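You operate a simulated robot arm through the tools that you are given. There is no shell and no other tool. Be economical: measure what you need, move in short steps, check, and stop when the job is done.

You run a simulated two-armed robot. Do the job below in one go: nothing can be reset, and whatever is moved stays where it is left.

Task
On the top of the crate table, fold the blue cloth in half and then in half again.

It is judged by the outcome, as a careful person would: the job done as asked, and still so three seconds after it is handed in. It fails if anything else is knocked over, pushed out of place, dropped, spilled or broken. Flat cloth is picked up by pressing the open fingertips on it (5 to 10 N) and closing them slowly along it; thin cloth reads only 2 to 8 mm in the jaws.

Robot
Two 7-joint arms with two-finger parallel grippers on one trunk, on a base that drives. Base frame: it is fixed to the floor where the robot stands at the start and does not move with it; the origin is under the middle of the robot, x ahead of it, y to its left, z up; the surface under the hand at the start is at about z = 0.86. Units: m, degrees, N and s.
The left shoulder is at the start at [0.071, 0.156, 1.005], the right one opposite. Places, roughly: top of the crate table [1, 0.2, 0.9]. Payload 3.91 kg a hand.
Tool frame (each hand has its own): the origin (TCP) lies between the finger pads and is the grasp point; the fingertips stand 0.03 m ahead of it; z points along the fingers, y is the line along which they close. Largest opening 0.11 m; finger width 0.02, thickness 0.01; the body of the gripper, 0.048 by 0.112 m, starts 0.055 m behind the TCP.
Orientation is told as [roll, pitch, yaw] about the base's x, y, z axes, in that order, counted from this pose: with the fingers straight down and closing along the base's y, the tool's x points along the base's -x, its y along +y and its z along -z.

Tools
- The arms move only by the tool jog_arm. It takes "left_targets", "right_targets" or both (then of equal length, played together; a hand with none holds still); each is a list of rows, each a list of 7 numbers: the shift along the tool's x, y, z in m, then the turn, a rotation vector about the tool's x, y, z in degrees, then the finger opening in m, from 0 to 0.11. In form: [[x, y, z, ax, ay, az, gripper], ...]. A call has 1 to 8 rows; each row shifts and turns the commanded pose from where the row before left it, along the tool's axes as they then stand. A row lasts 0.2 s, in which the tool goes at most 0.05 m and 8.6 degrees; a call with a longer step from one row to the next is refused whole, and so is a gripper value outside its range. A pose out of reach is approached as far as the arm can. The call stops where the force on the tool passes 40 N (or 10 N more than at its start, if that is more) or the arm is blocked; 0.2 s more then pass. The fingers move at their own pace (about 0.108 m/s each) and stop on an object; they squeeze with about 41 N. The grip force told is the motor's: it shows also when the fingers shut on nothing. Time passes only in rows, and 0.2 s behind the last, so rows that do not move let the fingers close. The reply holds the time, the measured pose of the TCP, the force on the tool along the base axes, the opening and the grip force, in the units named above and with some noise, with the torque about the TCP (base axes, N m) and any sound that the robot's microphone picked up, and new pictures: "show" is both (left out), scene, wrist or none (wrist: the cameras of the hands that moved).
- Cameras (640 x 400 px; columns grow to the right, rows downward): "scene" is now at [0.1432, 0.0089, 1.2433]; the picture's right is [0.09, -1.00, 0.00], its down [-0.48, -0.04, -0.88] and it looks along [0.87, 0.08, -0.48] (base axes); focal length 214 px, centre (320, 200). "left" rides on the left gripper at [0.072, -0.017, -0.103] in its tool frame; the picture's right is [0.23, 0.97, 0.00], its down [-0.76, 0.18, -0.62] and it looks along [-0.61, 0.14, 0.78] (tool axes); focal length 222 px, centre (320, 200). "right" rides on the right gripper at [0.072, 0.017, -0.103] in its tool frame; the picture's right is [-0.23, 0.97, 0.00], its down [-0.76, -0.18, -0.62] and it looks along [-0.61, -0.14, 0.78] (tool axes); focal length 222 px, centre (320, 200). There is no depth. A picture from a camera that has moved, and an enlarged one, comes with that camera's place and axes in the base frame and with its lens.
- slide_trunk(by): slides the trunk up (or, below 0, down) by that many m; the arms and the scene camera ride with it, the base frame stays. It gives what a move gives, with no picture.
- base_move(legs): drives the robot by 1 to 6 legs, each [ahead, left, turn to the left] in m, m and degrees, along the robot's own axes; the way and the turn of a leg run together, so that a leg with both is an arc; at most 1.5 m and 180 degrees a leg. The arms and the cameras ride along, it lands a little off, and it stops where it bumps. It gives what a move gives, and a new picture of the scene camera.
- turn_head(pan, tilt): turns the head with the scene camera to pan (to the left, within 86 degrees either way) and tilt (down, from -29 to 69), counted from straight ahead of the robot. It gives what a move gives, and a new picture of the scene camera.
- enlarge(camera, box): a new picture of the part [left, top, right, bottom] of that camera's present view, enlarged. The clock stands still meanwhile.
- sign_off(): hands the job in; it is judged then, once.

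Go step by step. Nothing tells you exact positions but the pictures and the camera data: compare them with the known pose of the tool, close in by small moves and look again before you grip or let go. The budget is 120 turns and 260 pictures, counting those below and the enlarged ones. Unless the task says otherwise, let go and move clear before handing in.

The tools are called after "Request:" as a command line: name --argument value ..., lists and objects as JSON in quotes. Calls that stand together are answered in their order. jog_arm: Moves the arms, as the interface text tells. Its arguments: {"type":"object","properties":{"left_targets":{"type":"array","items":{"type":"array","items":{"type":"number"}}},"right_targets":{"type":"array","items":{"type":"array","items":{"type":"number"}}},"show":{"type":"string","enum":["both","scene","wrist","none"]}},"required":[]} The other tools are called the same way: slide_trunk (by) slides the trunk up or down; base_move (legs) drives the base; turn_head (pan, tilt) turns the head that bears the scene camera; enlarge (camera, box) takes an enlarged picture of a part of a camera's view; sign_off () hands the job in.

At the start:

```text
time: 0.0
left_ee_pos: [0.5994, 0.5636, 1.0575]
left_tool_rot: [0.1, 0.0, 0.1]
left_force: [-0.1, -0.1, 0.8]
left_moment: [-0.03, 0.04, -0.01]
left_width: 0.1099
left_grip_force: 0.1
right_ee_pos: [0.7374, -0.0514, 1.0882]
right_tool_rot: [0.1, -0.1, 0.1]
right_force: [0.3, -0.9, -0.4]
right_moment: [0.01, -0.03, -0.01]
right_width: 0.1101
right_grip_force: 0.0
trunk travel left (down, up): [-0.45, 0.49]
robot x, y, heading: [-0.0045, 0.001, -0.1]
head pan, tilt: [5.3, 28.8]
```

scene: 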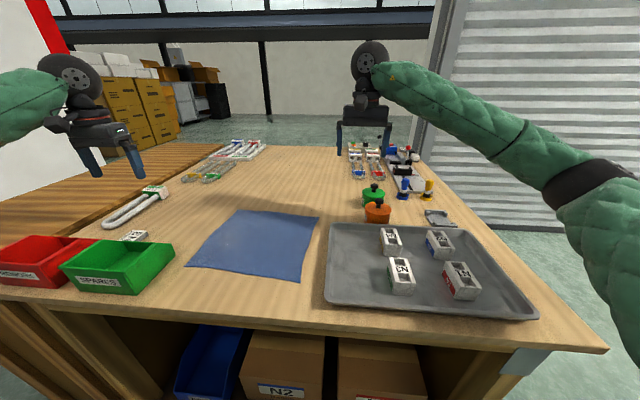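
right: 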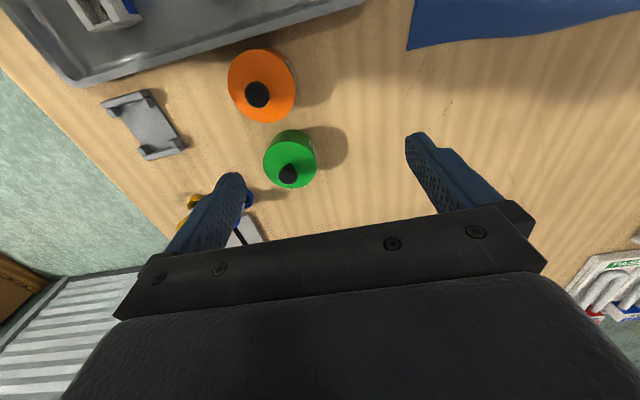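
left: 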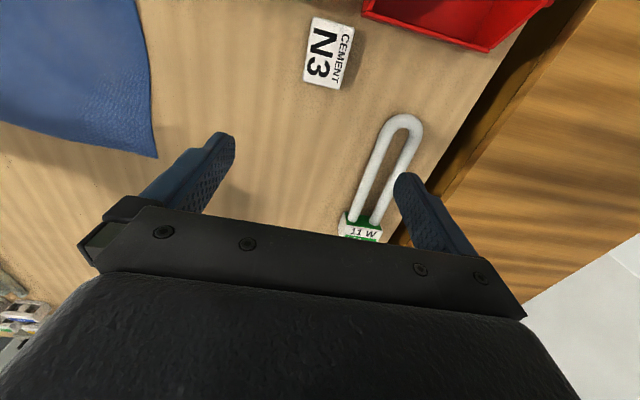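

The blue cloth lies about x 0.46–0.74, y 0.06–0.37, between the green bin and the grey tray. I'll back the base up and shift it left so that both hands reach the cloth symmetrically, then look down.

Request:
base_move --legs '[[-0.12, 0.0, 0], [0, 0.2, 0]]'

Request:
turn_head --pan 0 --tilt 40

```text
time: 2.5
left_ee_pos: [0.4737, 0.7694, 1.0563]
left_tool_rot: [0.0, 0.0, 0.3]
left_force: [0.0, 0.1, 0.4]
left_moment: [-0.04, -0.02, -0.03]
left_width: 0.11
left_grip_force: 0.1
right_ee_pos: [0.6151, 0.156, 1.0881]
right_tool_rot: [-0.2, 0.0, 0.2]
right_force: [0.0, 0.6, -0.8]
right_moment: [-0.02, -0.01, 0.0]
right_width: 0.1101
right_grip_force: 0.0
trunk travel left (down, up): [-0.45, 0.49]
robot x, y, heading: [-0.1223, 0.2037, 0.4]
head pan, tilt: [5.3, 28.8]
camera scene: at [0.02, 0.2136, 1.2432], right [0.1, -1.0, 0.0], down [-0.48, -0.05, -0.88], along [0.87, 0.08, -0.48], focal length 214 px, centre (320, 200)
```

scene: 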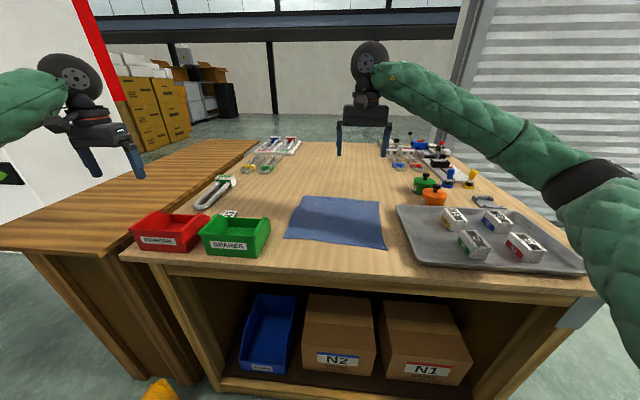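

```text
time: 3.2
left_ee_pos: [0.4737, 0.7678, 1.0567]
left_tool_rot: [-0.1, 0.1, 0.2]
left_force: [0.0, 0.3, 0.4]
left_moment: [0.0, -0.01, 0.0]
left_width: 0.1099
left_grip_force: 0.1
right_ee_pos: [0.6134, 0.1555, 1.0876]
right_tool_rot: [-0.1, 0.0, 0.4]
right_force: [-0.1, -0.1, -0.1]
right_moment: [0.01, -0.01, 0.01]
right_width: 0.1099
right_grip_force: 0.0
trunk travel left (down, up): [-0.45, 0.49]
robot x, y, heading: [-0.1221, 0.2008, 0.5]
head pan, tilt: [0.0, 40.0]
camera scene: at [0.0145, 0.2037, 1.2261], right [0.01, -1.0, 0.0], down [-0.64, 0.0, -0.77], along [0.77, 0.0, -0.64], focal length 214 px, centre (320, 200)
```

scene: 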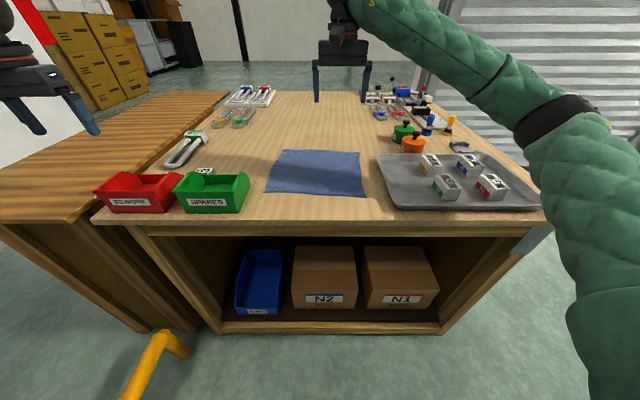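

The cloth is now centred ahead. I'll enlarge it to measure the corners.

Request:
enlarge --camera "scene" --box '[230, 130, 410, 230]'

```text
3.56 times, centred on (320, 180) of scene
camera zoom: at [0.0145, 0.2037, 1.2261], right [0.01, -1.0, 0.0], down [-0.64, 0.0, -0.77], along [0.77, 0.0, -0.64], focal length 763 px, centre (320, 271)
```

zoom: 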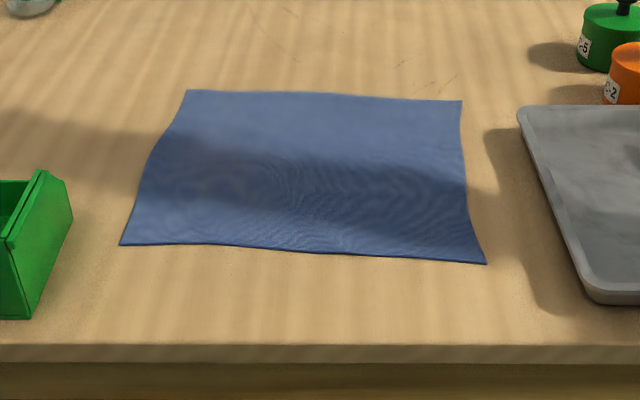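

Cloth corners: BL (0.487,0.360), BR (0.464,0.077), TL (0.750,0.344), TR (0.729,0.058), so it is rotated about 4°. I'll turn both hands so they close across the near edge.

Request:
jog_arm --left_targets '[[0, 0, 0, 0, 0, 8.5, 0.11], [0, 0, 0, 0, 0, 8.5, 0.11], [0, 0, 0, 0, 0, 8.5, 0.11], [0, 0, 0, 0, 0, 8.5, 0.11], [0, 0, 0, 0, 0, 8.5, 0.11], [0, 0, 0, 0, 0, 8.5, 0.11], [0, 0, 0, 0, 0, 8.5, 0.11], [0, 0, 0, 0, 0, 8.5, 0.11]]' --right_targets '[[0, 0, 0, 0, 0, -8.5, 0.11], [0, 0, 0, 0, 0, -8.5, 0.11], [0, 0, 0, 0, 0, -8.5, 0.11], [0, 0, 0, 0, 0, -8.5, 0.11], [0, 0, 0, 0, 0, -8.5, 0.11], [0, 0, 0, 0, 0, -8.5, 0.11], [0, 0, 0, 0, 0, -8.5, 0.11], [0, 0, 0, 0, 0, -8.5, 0.11]]' --show "scene"

```text
time: 5.0
left_ee_pos: [0.4707, 0.7707, 1.0555]
left_tool_rot: [-0.1, 0.0, -67.8]
left_force: [0.8, 0.6, -1.0]
left_moment: [-0.03, -0.02, 0.02]
left_width: 0.11
left_grip_force: 0.0
right_ee_pos: [0.5901, 0.1652, 1.0851]
right_tool_rot: [0.0, -0.1, 67.9]
right_force: [-0.1, 0.5, 0.7]
right_moment: [-0.06, -0.02, -0.02]
right_width: 0.11
right_grip_force: 0.0
right hand out of reach, approached as far as the arm can: row 8
trunk travel left (down, up): [-0.45, 0.49]
robot x, y, heading: [-0.1249, 0.2036, 0.5]
head pan, tilt: [0.0, 40.0]
camera scene: at [0.0137, 0.2044, 1.2262], right [0.01, -1.0, 0.0], down [-0.64, 0.0, -0.77], along [0.77, 0.0, -0.64], focal length 214 px, centre (320, 200)
```

scene: 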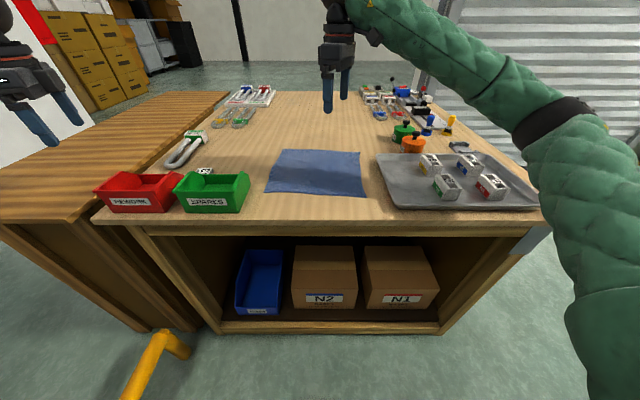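

Request:
jog_arm --left_targets '[[-0.044, -0.0144, 0, 0, 0, 0, 0.11], [-0.044, -0.0144, 0, 0, 0, 0, 0.11], [-0.044, -0.0144, 0, 0, 0, 0, 0.11], [-0.044, -0.0144, 0, 0, 0, 0, 0.11], [-0.044, -0.0144, 0, 0, 0, 0, 0.11], [-0.044, -0.0144, 0, 0, 0, 0, 0.11], [-0.044, -0.0144, 0, 0, 0, 0, 0.11], [-0.044, -0.0144, 0, 0, 0, 0, 0.11]]' --right_targets '[[0.014, 0.009, 0.005, 0, 0, 0, 0.11], [0.014, 0.009, 0.005, 0, 0, 0, 0.11], [0.014, 0.009, 0.005, 0, 0, 0, 0.11], [0.014, 0.009, 0.005, 0, 0, 0, 0.11], [0.014, 0.009, 0.005, 0, 0, 0, 0.11], [0.014, 0.009, 0.005, 0, 0, 0, 0.11], [0.014, 0.009, 0.005, 0, 0, 0, 0.11], [0.014, 0.009, 0.005, 0, 0, 0, 0.11]]' --show "none"

Request:
jog_arm --left_targets '[[0, 0, 0, 0, 0, 6.5, 0.06], [0, 0, 0, 0, 0, 6.5, 0.06], [0, 0, 0, 0, 0, 6.5, 0.06], [0, 0, 0, 0, 0, 6.5, 0.06]]' --right_targets '[[0, 0, 0, 0, 0, -4.5, 0.06], [0, 0, 0, 0, 0, -4.5, 0.06], [0, 0, 0, 0, 0, -4.5, 0.06], [0, 0, 0, 0, 0, -4.5, 0.06]]'

```text
time: 6.8
left_ee_pos: [0.5003, 0.396, 1.0574]
left_tool_rot: [0.0, 0.1, -67.5]
left_force: [0.1, 0.6, 0.0]
left_moment: [0.01, 0.01, 0.02]
left_width: 0.1103
left_grip_force: 0.0
right_ee_pos: [0.4832, 0.0878, 1.0439]
right_tool_rot: [0.1, 0.0, 68.4]
right_force: [0.7, 0.4, -1.1]
right_moment: [0.0, -0.01, -0.02]
right_width: 0.11
right_grip_force: 0.1
trunk travel left (down, up): [-0.45, 0.49]
robot x, y, heading: [-0.1212, 0.206, 0.5]
head pan, tilt: [0.0, 40.0]
```

```text
time: 7.8
left_ee_pos: [0.5005, 0.3993, 1.0573]
left_tool_rot: [-0.1, 0.0, -93.8]
left_force: [0.5, -0.4, -0.1]
left_moment: [-0.03, -0.01, 0.0]
left_width: 0.0601
left_grip_force: 0.2
right_ee_pos: [0.4215, 0.1282, 1.0436]
right_tool_rot: [0.2, 0.0, 85.9]
right_force: [-0.1, 0.3, -0.3]
right_moment: [-0.02, -0.01, 0.0]
right_width: 0.0597
right_grip_force: 0.0
right hand out of reach, approached as far as the arm can: row 2, 3, 4
trunk travel left (down, up): [-0.45, 0.49]
robot x, y, heading: [-0.1277, 0.2028, 0.3]
head pan, tilt: [0.0, 40.0]
camera scene: at [0.0144, 0.2041, 1.2261], right [0.01, -1.0, 0.0], down [-0.64, 0.0, -0.77], along [0.77, 0.0, -0.64], focal length 214 px, centre (320, 200)
camera right: at [0.3999, 0.0573, 1.1479], right [-0.95, 0.3, 0.0], down [0.23, 0.75, 0.62], along [0.18, 0.6, -0.78], focal length 222 px, centre (320, 200)
camera left: at [0.4876, 0.4714, 1.1605], right [0.99, 0.16, 0.0], down [0.13, -0.77, 0.62], along [0.1, -0.62, -0.78], focal length 222 px, centre (320, 200)
```

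scene: 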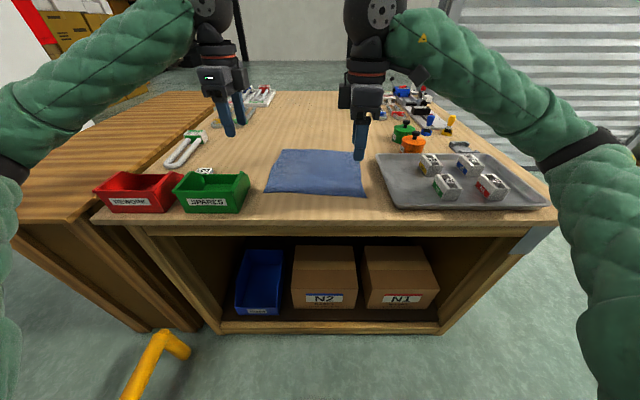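
right: 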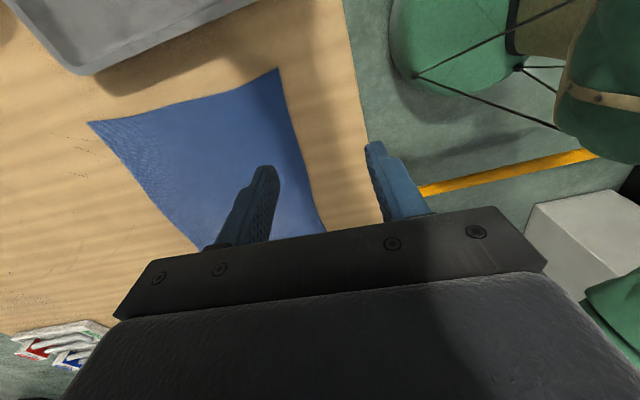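
left: 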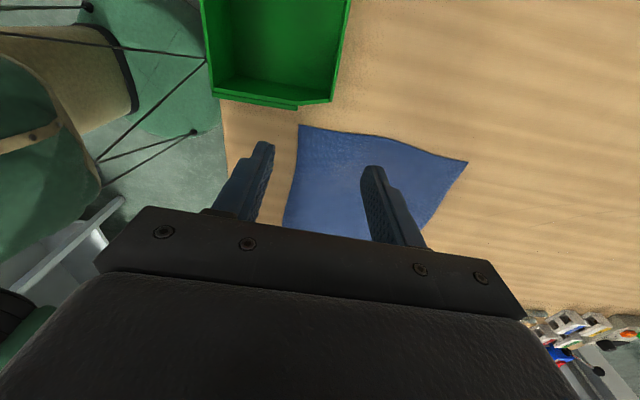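

The right wrist hits a limit near 68° yaw, so I'll use about 60° there, a slightly diagonal pinch. I'll bring both hands over the near corners.

Request:
jog_arm --left_targets '[[-0.015, 0.002, 0.01, 0, 0, 0, 0.06], [-0.015, 0.002, 0.01, 0, 0, 0, 0.06], [-0.015, 0.002, 0.01, 0, 0, 0, 0.06], [-0.015, 0.002, 0.01, 0, 0, 0, 0.06]]' --right_targets '[[0, 0, 0.01, 0, 0, 6.5, 0.06], [0, 0, 0.01, 0, 0, 6.5, 0.06], [0, 0, 0.01, 0, 0, 6.5, 0.06], [0, 0, 0.01, 0, 0, 6.5, 0.06]]' --show "none"

```text
time: 8.8
left_ee_pos: [0.5032, 0.3399, 1.0149]
left_tool_rot: [0.0, 0.0, -93.7]
left_force: [0.7, 0.3, -0.4]
left_moment: [0.03, 0.02, 0.04]
left_width: 0.0601
left_grip_force: 0.0
right_ee_pos: [0.4217, 0.1268, 1.0035]
right_tool_rot: [0.0, 0.0, 60.2]
right_force: [0.7, 0.5, -0.4]
right_moment: [0.0, 0.02, -0.01]
right_width: 0.0602
right_grip_force: 0.1
trunk travel left (down, up): [-0.45, 0.49]
robot x, y, heading: [-0.124, 0.2011, 0.3]
head pan, tilt: [0.0, 40.0]
```

Request:
jog_arm --left_targets '[[-0.001, 0.001, 0.02, 0, 0, 0, 0.045], [-0.001, 0.001, 0.02, 0, 0, 0, 0.045], [-0.001, 0.001, 0.02, 0, 0, 0, 0.045], [0, 0.001, 0.02, 0, 0, 0, 0.045]]' --right_targets '[[-0.002, -0.018, 0.018, 0, 0, 0, 0.045], [-0.002, -0.018, 0.018, 0, 0, 0, 0.045], [-0.002, -0.018, 0.018, 0, 0, 0, 0.045], [-0.002, -0.018, 0.018, 0, 0, 0, 0.045]]'

```text
time: 10.0
left_ee_pos: [0.4938, 0.3485, 0.9672]
left_tool_rot: [2.4, -0.1, -92.9]
left_force: [1.0, -0.8, 0.7]
left_moment: [0.04, -0.03, 0.01]
left_width: 0.0451
left_grip_force: 0.2
right_ee_pos: [0.4775, 0.1055, 0.9678]
right_tool_rot: [-2.6, -1.3, 60.7]
right_force: [-0.8, -0.6, 0.4]
right_moment: [0.01, -0.02, 0.03]
right_width: 0.0448
right_grip_force: 0.0
trunk travel left (down, up): [-0.45, 0.49]
robot x, y, heading: [-0.1253, 0.2052, 0.7]
head pan, tilt: [0.0, 40.0]
stopped in row 4 (left hand): the arm was blocked; the commanded pose is now the measured one
camera scene: at [-0.0045, 0.2087, 1.2356], right [0.02, -1.0, 0.0], down [-0.63, -0.01, -0.78], along [0.78, 0.01, -0.63], focal length 214 px, centre (320, 200)
camera right: at [0.4238, 0.0506, 1.0701], right [-0.74, 0.68, -0.04], down [0.5, 0.58, 0.65], along [0.46, 0.46, -0.76], focal length 222 px, centre (320, 200)
camera left: at [0.4765, 0.4218, 1.07], right [0.98, 0.18, 0.04], down [0.11, -0.77, 0.63], along [0.14, -0.62, -0.78], focal length 222 px, centre (320, 200)
```

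scene: 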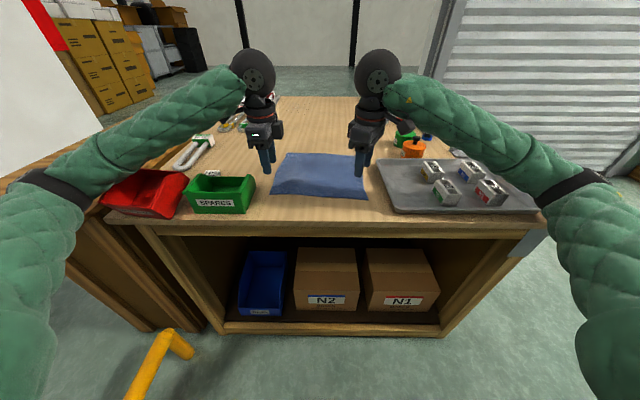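
right: 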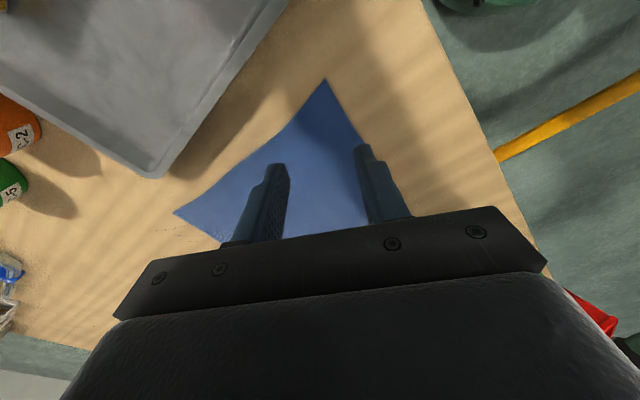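
left: 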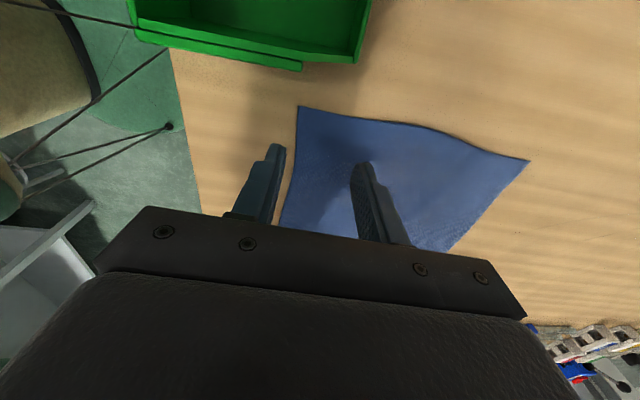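

The left arm was blocked, perhaps its elbow or forearm on the red bin or the side table. I'll lift back up at once and look.

Request:
jog_arm --left_targets '[[0, 0, -0.02, 0, 0, 0, 0.045], [0, 0, -0.02, 0, 0, 0, 0.045], [0, 0, -0.02, 0, 0, 0, 0.045]]' --right_targets '[[0, 0, -0.02, 0, 0, 0, 0.045], [0, 0, -0.02, 0, 0, 0, 0.045], [0, 0, -0.02, 0, 0, 0, 0.045]]' --show "scene"

Request:
enlarge --camera "scene" --box '[0, 100, 320, 300]'

```text
time: 10.8
left_ee_pos: [0.5072, 0.3453, 0.9999]
left_tool_rot: [0.7, 0.0, -93.2]
left_force: [-0.4, -0.4, 0.5]
left_moment: [-0.03, -0.05, 0.0]
left_width: 0.0448
left_grip_force: 0.2
right_ee_pos: [0.4916, 0.1053, 1.001]
right_tool_rot: [-0.9, -0.5, 60.7]
right_force: [-0.6, -0.3, 0.9]
right_moment: [-0.04, -0.04, 0.01]
right_width: 0.045
right_grip_force: 0.1
trunk travel left (down, up): [-0.45, 0.49]
robot x, y, heading: [-0.1237, 0.2057, 0.7]
head pan, tilt: [0.0, 40.0]
camera scene: at [0.0144, 0.2075, 1.2238], right [0.01, -1.0, 0.0], down [-0.64, -0.01, -0.77], along [0.77, 0.01, -0.64], focal length 214 px, centre (320, 200)
```

scene: 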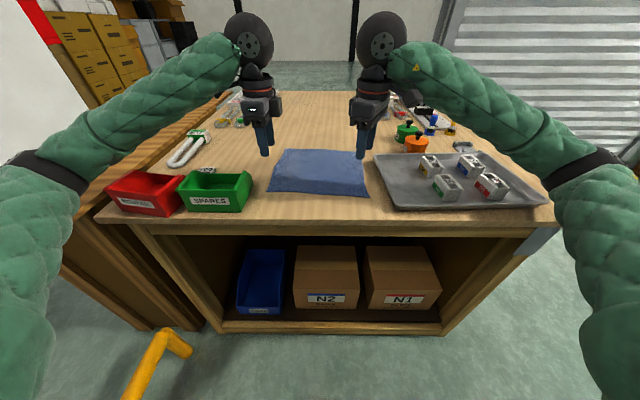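

```text
2.00 times, centred on (160, 200) of scene
camera zoom: at [0.0144, 0.2075, 1.2238], right [0.01, -1.0, 0.0], down [-0.64, -0.01, -0.77], along [0.77, 0.01, -0.64], focal length 429 px, centre (640, 200)
```

zoom: 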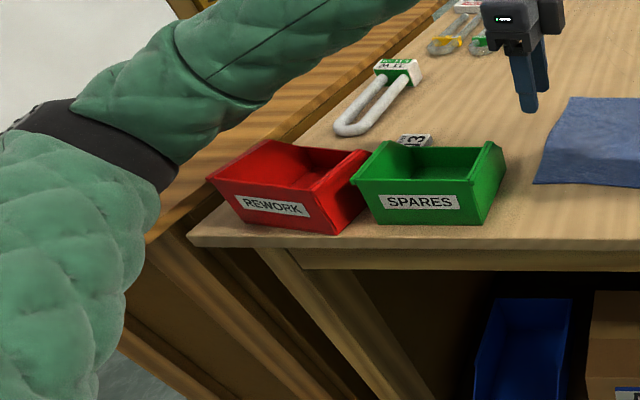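

The left elbow has pushed the red bin slightly askew. I'll raise the trunk so the elbows ride higher, then check.

Request:
slide_trunk --by 0.15

Request:
turn_head --pan 15 --tilt 48

```text
time: 12.5
left_ee_pos: [0.5077, 0.3455, 1.1523]
left_tool_rot: [0.7, 0.0, -93.1]
left_force: [-0.1, -0.6, -0.1]
left_moment: [0.0, 0.02, 0.02]
left_width: 0.0451
left_grip_force: 0.0
right_ee_pos: [0.4913, 0.1063, 1.1516]
right_tool_rot: [-0.9, -0.5, 60.7]
right_force: [0.7, 0.0, -0.5]
right_moment: [0.0, -0.02, 0.02]
right_width: 0.045
right_grip_force: 0.1
trunk travel left (down, up): [-0.6, 0.34]
robot x, y, heading: [-0.1246, 0.2043, 0.6]
head pan, tilt: [0.0, 40.0]
```

```text
time: 13.3
left_ee_pos: [0.508, 0.3461, 1.1518]
left_tool_rot: [0.9, 0.0, -93.2]
left_force: [-0.6, 0.1, 0.5]
left_moment: [0.0, 0.02, -0.02]
left_width: 0.0449
left_grip_force: 0.1
right_ee_pos: [0.492, 0.1066, 1.1525]
right_tool_rot: [-0.8, -0.5, 60.7]
right_force: [-0.6, 0.2, -0.3]
right_moment: [0.0, 0.01, 0.01]
right_width: 0.045
right_grip_force: 0.1
trunk travel left (down, up): [-0.6, 0.34]
robot x, y, heading: [-0.1213, 0.2061, 1.0]
head pan, tilt: [15.0, 48.0]
camera scene: at [0.0062, 0.2283, 1.3646], right [0.27, -0.96, 0.0], down [-0.72, -0.2, -0.67], along [0.64, 0.18, -0.74], focal length 214 px, centre (320, 200)
```

scene: 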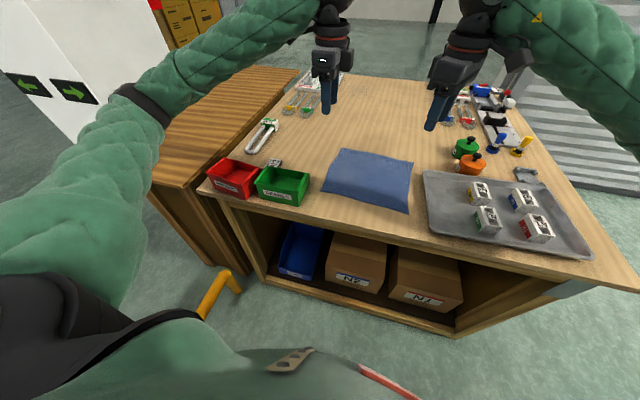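

Request:
enlarge --camera "scene" --box '[180, 110, 436, 270]'

```text
2.50 times, centred on (308, 190) of scene
camera zoom: at [0.0062, 0.2283, 1.3646], right [0.27, -0.96, 0.0], down [-0.72, -0.2, -0.67], along [0.64, 0.18, -0.74], focal length 536 px, centre (350, 225)
```

zoom: 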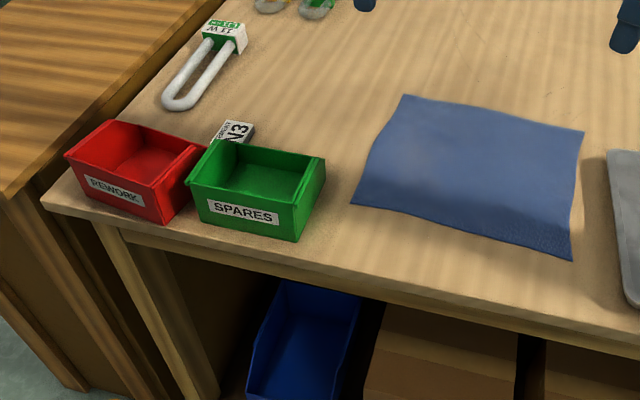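

The red bin is turned about 6° and the green bin is unchanged. I'll raise the trunk further and reduce the left hand's yaw to keep the elbow clear.

Request:
slide_trunk --by 0.15

Request:
jog_arm --left_targets '[[0, 0, 0.03, 0, 0, -8, 0.045], [0, 0, 0.03, 0, 0, -8, 0.045], [0, 0, 0.03, 0, 0, -8, 0.045], [0, 0, 0.03, 0, 0, -8, 0.045]]' --right_targets '[[0, 0, 0.03, 0, 0, 0, 0.045], [0, 0, 0.03, 0, 0, 0, 0.045], [0, 0, 0.03, 0, 0, 0, 0.045], [0, 0, 0.03, 0, 0, 0, 0.045]]' --show "scene"

```text
time: 15.1
left_ee_pos: [0.5093, 0.3466, 1.3027]
left_tool_rot: [0.8, 0.0, -93.1]
left_force: [-0.8, -0.3, -0.4]
left_moment: [-0.01, 0.0, 0.01]
left_width: 0.0448
left_grip_force: 0.0
right_ee_pos: [0.4923, 0.1047, 1.3015]
right_tool_rot: [-0.9, -0.5, 60.7]
right_force: [0.7, -0.2, 0.1]
right_moment: [0.02, 0.0, 0.01]
right_width: 0.045
right_grip_force: 0.1
trunk travel left (down, up): [-0.75, 0.19]
robot x, y, heading: [-0.12, 0.2035, 0.7]
head pan, tilt: [15.0, 48.0]
```

```text
time: 16.1
left_ee_pos: [0.5098, 0.3433, 1.1802]
left_tool_rot: [0.6, -0.4, -60.9]
left_force: [-0.4, 0.3, 1.2]
left_moment: [0.02, -0.01, -0.02]
left_width: 0.0451
left_grip_force: 0.0
right_ee_pos: [0.4938, 0.1061, 1.1805]
right_tool_rot: [-0.9, -0.5, 60.6]
right_force: [0.6, 0.3, 0.2]
right_moment: [0.0, 0.02, 0.04]
right_width: 0.0449
right_grip_force: 0.1
trunk travel left (down, up): [-0.75, 0.19]
robot x, y, heading: [-0.1218, 0.2072, 1.1]
head pan, tilt: [15.0, 48.0]
camera scene: at [0.0073, 0.2281, 1.5146], right [0.27, -0.96, 0.0], down [-0.72, -0.2, -0.67], along [0.64, 0.18, -0.74], focal length 214 px, centre (320, 200)
```

scene: 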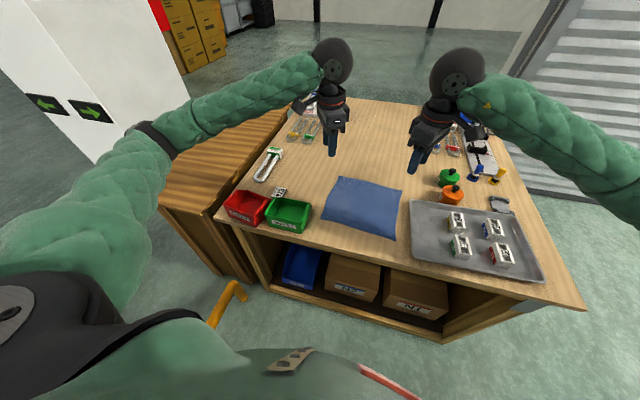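

Request:
jog_arm --left_targets '[[-0.001, -0.001, 0.03, 0, 0, 0, 0.045], [-0.001, -0.001, 0.03, 0, 0, 0, 0.045], [-0.001, -0.001, 0.03, 0, 0, 0, 0.045], [-0.001, -0.001, 0.03, 0, 0, 0, 0.045], [0, -0.001, 0.03, 0, 0, 0, 0.045], [0, 0, 0.03, 0, 0, 0, 0.045], [0, 0, 0.03, 0, 0, 0, 0.045]]' --right_targets '[[0.002, 0, 0.03, 0, 0, 0, 0.045], [0.002, 0, 0.03, 0, 0, 0, 0.045], [0.002, 0, 0.03, 0, 0, 0, 0.045], [0.002, 0, 0.03, 0, 0, 0, 0.045], [0.002, 0, 0.03, 0, 0, 0, 0.045], [0, 0, 0.03, 0, 0, 0, 0.045], [0, 0, 0.03, 0, 0, 0, 0.045]]'

```text
time: 17.7
left_ee_pos: [0.5094, 0.3375, 0.973]
left_tool_rot: [0.6, -0.4, -61.1]
left_force: [-1.3, 0.2, 0.3]
left_moment: [0.0, 0.0, 0.01]
left_width: 0.0449
left_grip_force: 0.0
right_ee_pos: [0.4945, 0.0988, 0.9694]
right_tool_rot: [-1.0, -0.5, 60.6]
right_force: [-0.2, 0.0, -0.3]
right_moment: [0.0, 0.0, 0.01]
right_width: 0.0451
right_grip_force: 0.0
trunk travel left (down, up): [-0.75, 0.19]
robot x, y, heading: [-0.1245, 0.2048, 0.8]
head pan, tilt: [15.0, 48.0]
camera scene: at [0.0065, 0.2283, 1.5147], right [0.27, -0.96, 0.0], down [-0.72, -0.2, -0.67], along [0.64, 0.18, -0.74], focal length 214 px, centre (320, 200)
camera right: at [0.4424, 0.0439, 1.0736], right [-0.74, 0.68, -0.01], down [0.52, 0.58, 0.63], along [0.44, 0.46, -0.77], focal length 222 px, centre (320, 200)
camera left: at [0.4581, 0.3919, 1.0757], right [0.74, 0.67, 0.01], down [0.52, -0.58, 0.63], along [0.43, -0.46, -0.78], focal length 222 px, centre (320, 200)
```

scene: 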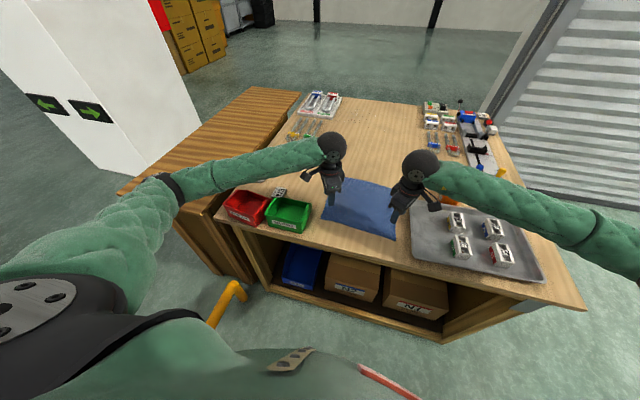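
right: 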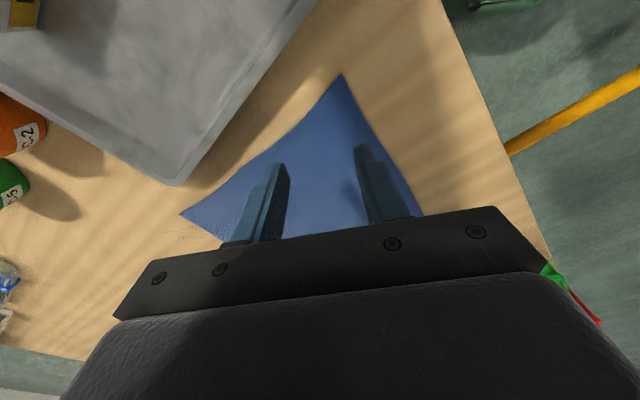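
left: 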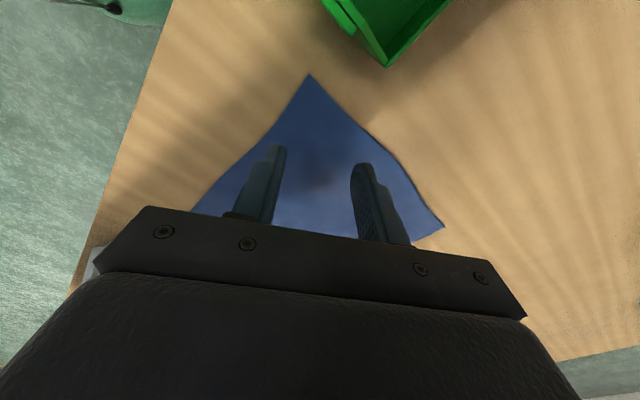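

Corners seen from the wrists: BL ≈ (0.48,0.36), BR ≈ (0.458,0.08). I'll shift both hands about 1 cm nearer the edge and go down almost to contact.

Request:
jog_arm --left_targets '[[0.002, -0.003, 0.024, 0, 0, 0, 0.045], [0.002, -0.003, 0.024, 0, 0, 0, 0.045], [0.003, -0.003, 0.024, 0, 0, 0, 0.045], [0, 0, 0.004, 0, 0, 0, 0.045]]' --right_targets '[[0.002, 0.004, 0.024, 0, 0, 0, 0.045], [0.002, 0.004, 0.024, 0, 0, 0, 0.045], [0.002, 0.003, 0.022, 0, 0, 0, 0.045], [0, 0, 0.003, 0, 0, 0, 0.045]]' --show "wrist"

```text
time: 18.7
left_ee_pos: [0.498, 0.343, 0.8986]
left_tool_rot: [0.7, -0.4, -61.0]
left_force: [0.3, -0.5, 0.1]
left_moment: [0.03, -0.02, 0.01]
left_width: 0.0448
left_grip_force: 0.1
right_ee_pos: [0.482, 0.0966, 0.8979]
right_tool_rot: [-0.9, -0.5, 60.6]
right_force: [0.6, 0.2, 0.4]
right_moment: [-0.01, 0.0, 0.0]
right_width: 0.045
right_grip_force: 0.1
trunk travel left (down, up): [-0.75, 0.19]
robot x, y, heading: [-0.1253, 0.2065, 1.0]
head pan, tilt: [15.0, 48.0]
camera right: at [0.4308, 0.042, 1.0016], right [-0.74, 0.68, -0.01], down [0.52, 0.58, 0.63], along [0.44, 0.46, -0.77], focal length 222 px, centre (320, 200)
camera left: at [0.4478, 0.3972, 1.0007], right [0.74, 0.67, 0.01], down [0.52, -0.58, 0.63], along [0.43, -0.46, -0.78], focal length 222 px, centre (320, 200)
```

right: 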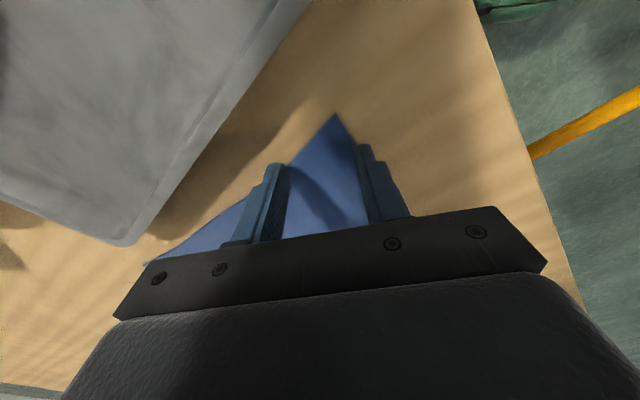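
left: 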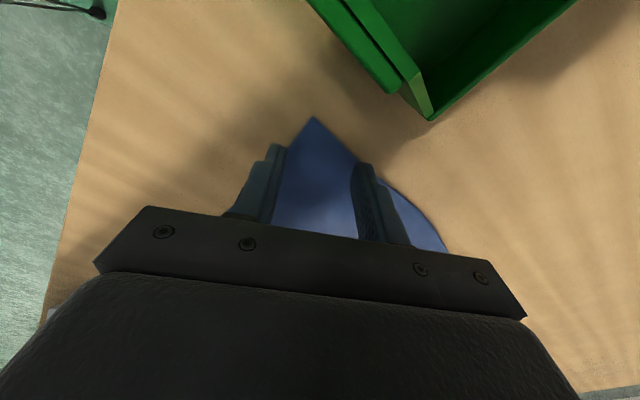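

Fingertips are just over the corners. I'll narrow the openings a bit and lower to contact in small steps.

Request:
jog_arm --left_targets '[[0, 0, 0, 0, 0, 0, 0.034], [0, 0, 0.003, 0, 0, 0, 0.034], [0, 0, 0.003, 0, 0, 0, 0.034], [0, 0, 0.003, 0, 0, 0, 0.034], [0, 0, 0, 0, 0, 0, 0.034]]' --right_targets '[[0, 0, 0, 0, 0, 0, 0.034], [0, 0, 0.003, 0, 0, 0, 0.034], [0, 0, 0.003, 0, 0, 0, 0.034], [0, 0, 0.003, 0, 0, 0, 0.034], [0, 0, 0, 0, 0, 0, 0.034]]' --show "none"

```text
time: 19.9
left_ee_pos: [0.498, 0.3428, 0.8919]
left_tool_rot: [0.9, -0.6, -61.1]
left_force: [-0.3, 2.4, 37.2]
left_moment: [-0.33, 0.57, 0.0]
left_width: 0.0333
left_grip_force: 0.0
right_ee_pos: [0.4802, 0.096, 0.8915]
right_tool_rot: [-1.0, -0.6, 60.6]
right_force: [1.3, -0.2, 0.3]
right_moment: [0.02, -0.02, -0.01]
right_width: 0.034
right_grip_force: 0.1
trunk travel left (down, up): [-0.75, 0.19]
robot x, y, heading: [-0.1245, 0.2085, 1.0]
head pan, tilt: [15.0, 48.0]
```

Request:
jog_arm --left_targets '[[0, 0, -0.002, 0, 0, 0, 0.034]]' --right_targets '[[0, 0, 0.0012, 0, 0, 0, 0.034]]' --show "none"

```text
time: 20.3
left_ee_pos: [0.4983, 0.3424, 0.8913]
left_tool_rot: [0.8, -0.5, -61.1]
left_force: [5.8, -1.0, 24.4]
left_moment: [-0.3, 0.25, 0.07]
left_width: 0.0326
left_grip_force: 0.0
right_ee_pos: [0.4819, 0.0958, 0.8919]
right_tool_rot: [-1.1, -0.7, 60.6]
right_force: [-2.5, -1.9, 18.3]
right_moment: [0.16, 0.45, 0.03]
right_width: 0.0344
right_grip_force: 0.9
trunk travel left (down, up): [-0.75, 0.19]
robot x, y, heading: [-0.1219, 0.2074, 0.6]
head pan, tilt: [15.0, 48.0]
```

Request:
jog_arm --left_targets '[[0, 0, -0.0022, 0, 0, 0, 0.034], [0, 0, 0, 0, 0, 0, 0.034]]' --right_targets '[[0, 0, -0.0013, 0, 0, 0, 0.034], [0, 0, 0, 0, 0, 0, 0.034]]' --show "none"

```text
time: 20.9
left_ee_pos: [0.498, 0.3411, 0.8916]
left_tool_rot: [0.7, -0.4, -61.0]
left_force: [0.7, 1.2, 8.5]
left_moment: [0.0, 0.09, -0.02]
left_width: 0.0327
left_grip_force: 0.0
right_ee_pos: [0.4809, 0.0964, 0.8927]
right_tool_rot: [-1.0, -0.5, 60.7]
right_force: [-2.4, -4.8, 20.6]
right_moment: [0.09, 0.44, 0.1]
right_width: 0.034
right_grip_force: 0.0
trunk travel left (down, up): [-0.75, 0.19]
robot x, y, heading: [-0.1194, 0.2073, 0.9]
head pan, tilt: [15.0, 48.0]
```

Request:
jog_arm --right_targets '[[0, 0, -0.0017, 0, 0, 0, 0.034], [0, 0, 0, 0, 0, 0, 0.034]]' --show "none"

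```text
time: 21.5
left_ee_pos: [0.4995, 0.3417, 0.8926]
left_tool_rot: [0.7, -0.4, -61.0]
left_force: [-1.6, 1.5, 7.8]
left_moment: [-0.02, 0.13, -0.05]
left_width: 0.0344
left_grip_force: 0.0
right_ee_pos: [0.4802, 0.0967, 0.891]
right_tool_rot: [-1.0, -0.5, 60.7]
right_force: [-1.1, -0.6, 4.0]
right_moment: [0.03, 0.07, 0.04]
right_width: 0.0344
right_grip_force: 0.2
trunk travel left (down, up): [-0.75, 0.19]
robot x, y, heading: [-0.1223, 0.2043, 0.8]
head pan, tilt: [15.0, 48.0]
```

Contact force is now about 8 N on the left and 4 N on the right. I'll add a touch on the right and close both slowly.

Request:
jog_arm --left_targets '[[0, 0, 0, 0, 0, 0, 0.03], [0, 0, 0, 0, 0, 0, 0.026], [0, 0, 0, 0, 0, 0, 0.022], [0, 0, 0, 0, 0, 0, 0.018], [0, 0, 0, 0, 0, 0, 0.013], [0, 0, 0, 0, 0, 0, 0.008], [0, 0, 0, 0, 0, 0, 0.003], [0, 0, 0, 0, 0, 0, 0]]' --right_targets '[[0, 0, 0.0004, 0, 0, 0, 0.03], [0, 0, 0, 0, 0, 0, 0.026], [0, 0, 0, 0, 0, 0, 0.022], [0, 0, 0, 0, 0, 0, 0.018], [0, 0, 0, 0, 0, 0, 0.013], [0, 0, 0, 0, 0, 0, 0.008], [0, 0, 0, 0, 0, 0, 0.003], [0, 0, 0, 0, 0, 0, 0]]' --show "wrist"

```text
time: 23.3
left_ee_pos: [0.4995, 0.3412, 0.8915]
left_tool_rot: [0.7, -0.5, -61.1]
left_force: [-0.8, -2.8, 3.7]
left_moment: [-0.1, -0.02, 0.0]
left_width: 0.0017
left_grip_force: 41.0
right_ee_pos: [0.4821, 0.0963, 0.8922]
right_tool_rot: [-0.9, -0.5, 60.7]
right_force: [0.0, 1.3, 1.5]
right_moment: [0.08, -0.02, 0.0]
right_width: 0.002
right_grip_force: 40.8
trunk travel left (down, up): [-0.75, 0.19]
robot x, y, heading: [-0.1243, 0.2061, 0.7]
head pan, tilt: [15.0, 48.0]
camera right: at [0.4306, 0.0419, 0.9954], right [-0.74, 0.68, -0.01], down [0.52, 0.58, 0.63], along [0.44, 0.46, -0.77], focal length 222 px, centre (320, 200)
camera left: at [0.4479, 0.3955, 0.9943], right [0.74, 0.67, 0.01], down [0.52, -0.58, 0.63], along [0.43, -0.46, -0.78], focal length 222 px, centre (320, 200)
```

right: 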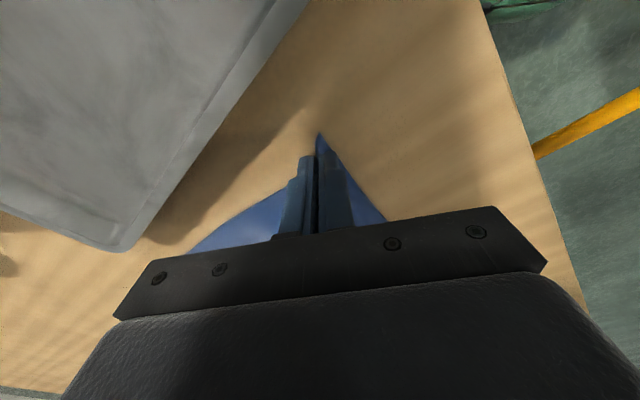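
left: 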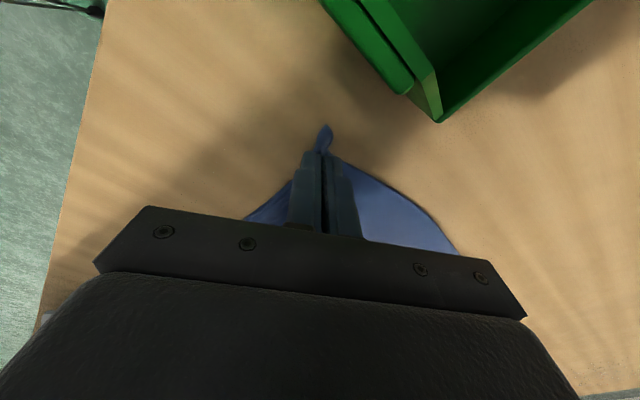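

Both jaws seem to hold cloth. I'll lift along the fold arc a bit and check.

Request:
jog_arm --left_targets '[[-0.002, 0.003, -0.02, 0, 0, 0, 0], [-0.002, 0.003, -0.019, 0, 0, 0, 0], [-0.0055, 0.008, -0.018, 0, 0, 0, 0], [-0.0055, 0.0085, -0.017, 0, 0, 0, 0]]' --right_targets '[[-0.0015, -0.003, -0.02, 0, 0, 0, 0], [-0.0015, -0.003, -0.019, 0, 0, 0, 0], [-0.004, -0.009, -0.018, 0, 0, 0, 0], [-0.0042, -0.009, -0.017, 0, 0, 0, 0]]'

```text
time: 24.3
left_ee_pos: [0.526, 0.341, 0.9657]
left_tool_rot: [0.5, -0.5, -61.2]
left_force: [-1.0, -3.0, -0.3]
left_moment: [-0.07, -0.01, -0.01]
left_width: 0.0021
left_grip_force: 41.3
right_ee_pos: [0.5072, 0.0957, 0.9668]
right_tool_rot: [-0.9, -0.5, 60.8]
right_force: [-0.3, 2.2, -0.4]
right_moment: [0.07, 0.0, -0.01]
right_width: 0.0019
right_grip_force: 40.8
trunk travel left (down, up): [-0.75, 0.19]
robot x, y, heading: [-0.1208, 0.2067, 0.8]
head pan, tilt: [15.0, 48.0]
camera scene: at [0.0063, 0.2282, 1.5145], right [0.27, -0.96, 0.0], down [-0.72, -0.2, -0.67], along [0.64, 0.18, -0.74], focal length 214 px, centre (320, 200)
camera right: at [0.456, 0.0406, 1.0702], right [-0.74, 0.68, -0.01], down [0.52, 0.58, 0.63], along [0.44, 0.46, -0.77], focal length 222 px, centre (320, 200)
camera left: at [0.4753, 0.3951, 1.0678], right [0.74, 0.67, 0.01], down [0.52, -0.58, 0.63], along [0.43, -0.46, -0.78], focal length 222 px, centre (320, 200)
```

scene: 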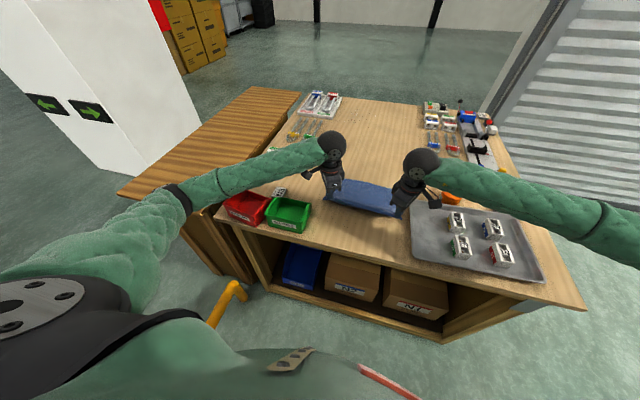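
right: 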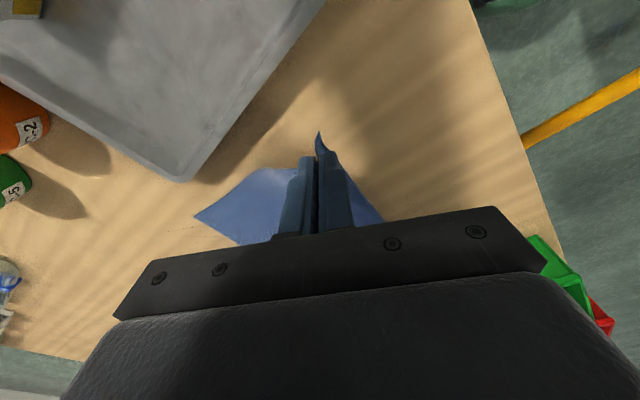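
left: 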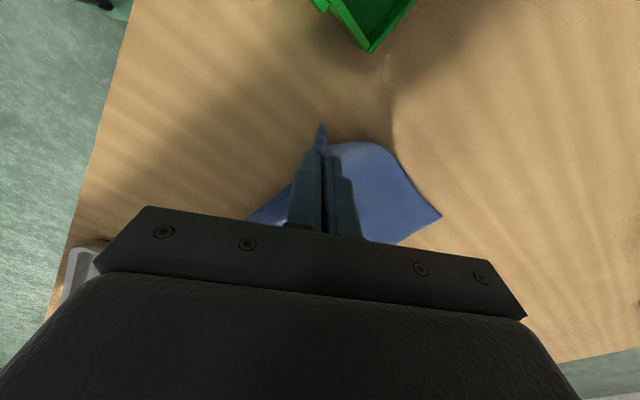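

Both corners are held. I'll continue the arc forward.

Request:
jog_arm --left_targets '[[-0.0083, 0.0125, -0.013, 0, 0, 0, 0], [-0.0083, 0.0125, -0.013, 0, 0, 0, 0], [-0.0105, 0.0158, -0.0067, 0, 0, 0, 0], [-0.0105, 0.0158, -0.0067, 0, 0, 0, 0], [-0.011, 0.0167, 0, 0, 0, 0, 0], [-0.011, 0.0167, 0, 0, 0, 0, 0], [-0.0105, 0.0158, 0.0067, 0, 0, 0, 0], [-0.0105, 0.0158, 0.0067, 0, 0, 0, 0]]' --right_targets '[[-0.0063, -0.0136, -0.013, 0, 0, 0, 0], [-0.0063, -0.0136, -0.013, 0, 0, 0, 0], [-0.008, -0.0172, -0.0067, 0, 0, 0, 0], [-0.008, -0.0172, -0.0067, 0, 0, 0, 0], [-0.0084, -0.0181, 0, 0, 0, 0, 0], [-0.0084, -0.0181, 0, 0, 0, 0, 0], [-0.008, -0.0172, 0.0067, 0, 0, 0, 0], [-0.008, -0.0172, 0.0067, 0, 0, 0, 0]]'

Request:
enlarge --camera "scene" --box '[220, 100, 476, 260]'

```text
time: 26.1
left_ee_pos: [0.6714, 0.3275, 0.9923]
left_tool_rot: [0.7, -0.4, -61.1]
left_force: [-1.4, -4.2, -0.3]
left_moment: [-0.14, 0.05, -0.02]
left_width: 0.0016
left_grip_force: 40.8
right_ee_pos: [0.6167, 0.0864, 1.0055]
right_tool_rot: [-0.9, -0.5, 60.6]
right_force: [1.1, 4.4, 0.3]
right_moment: [0.12, -0.04, 0.0]
right_width: 0.0016
right_grip_force: 41.5
right hand out of reach, approached as far as the arm can: row 7, 8
trunk travel left (down, up): [-0.75, 0.19]
robot x, y, heading: [-0.1263, 0.2055, 0.8]
head pan, tilt: [15.0, 48.0]
camera scene: at [0.0082, 0.2276, 1.5144], right [0.27, -0.96, 0.0], down [-0.72, -0.2, -0.67], along [0.64, 0.18, -0.74], focal length 214 px, centre (320, 200)
camera right: at [0.5651, 0.0308, 1.1089], right [-0.74, 0.68, -0.01], down [0.52, 0.58, 0.63], along [0.44, 0.46, -0.77], focal length 222 px, centre (320, 200)
camera left: at [0.6209, 0.3815, 1.0951], right [0.74, 0.67, 0.01], down [0.52, -0.58, 0.63], along [0.43, -0.46, -0.78], focal length 222 px, centre (320, 200)
```

scene: 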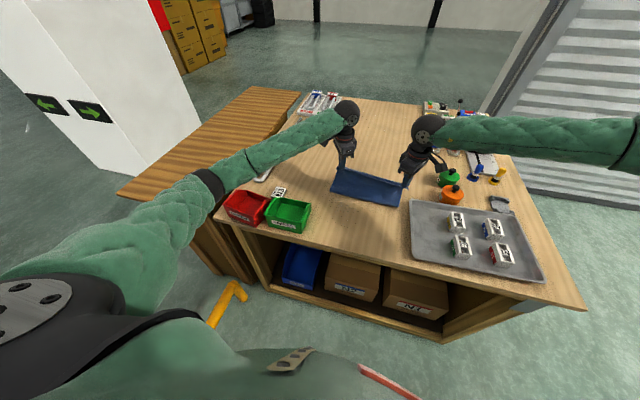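
right: 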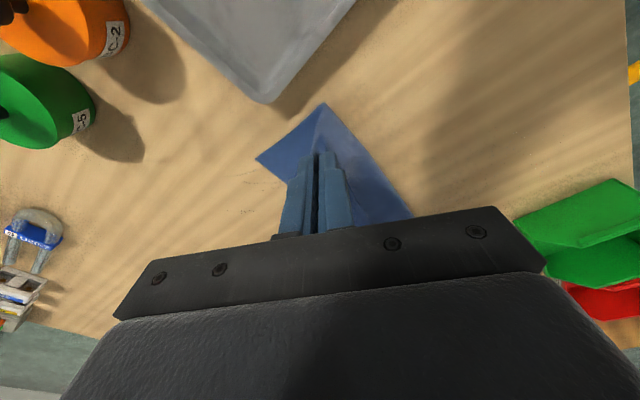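
left: 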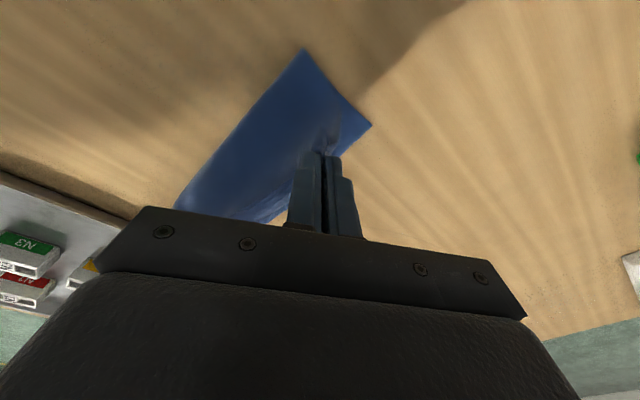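

```text
2.50 times, centred on (348, 180) of scene
camera zoom: at [0.0082, 0.2276, 1.5144], right [0.27, -0.96, 0.0], down [-0.72, -0.2, -0.67], along [0.64, 0.18, -0.74], focal length 536 px, centre (250, 250)
```

zoom: 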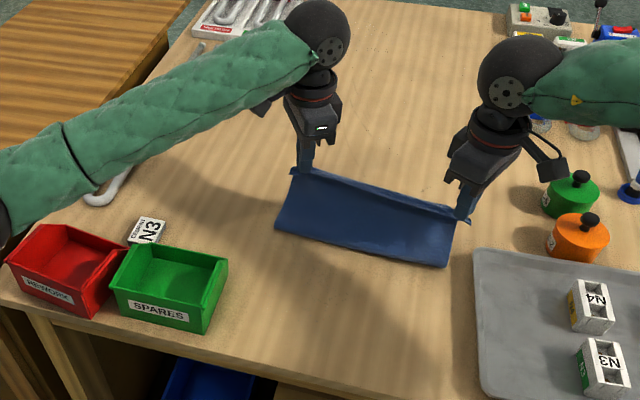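

The fold is forming well, but the right hand is at its reach with this yaw. I'll turn it back about 25° to regain reach.

Request:
jog_arm --right_targets '[[0, 0, 0, 0, 0, 6, 0], [0, 0, 0, 0, 0, 6, 0], [0, 0, 0, 0, 0, 6, 0], [0, 0, 0, 0, 0, 6, 0]]' --show "none"

```text
time: 27.1
left_ee_pos: [0.6709, 0.3283, 0.9938]
left_tool_rot: [0.5, -0.5, -61.1]
left_force: [0.2, -4.7, 0.3]
left_moment: [-0.11, 0.04, -0.04]
left_width: 0.0018
left_grip_force: 41.3
right_ee_pos: [0.6168, 0.0861, 1.0054]
right_tool_rot: [-0.7, -0.8, 36.5]
right_force: [0.1, 4.1, -1.1]
right_moment: [0.13, 0.0, 0.04]
right_width: 0.0016
right_grip_force: 41.0
trunk travel left (down, up): [-0.75, 0.19]
robot x, y, heading: [-0.1236, 0.2068, 1.0]
head pan, tilt: [15.0, 48.0]
```

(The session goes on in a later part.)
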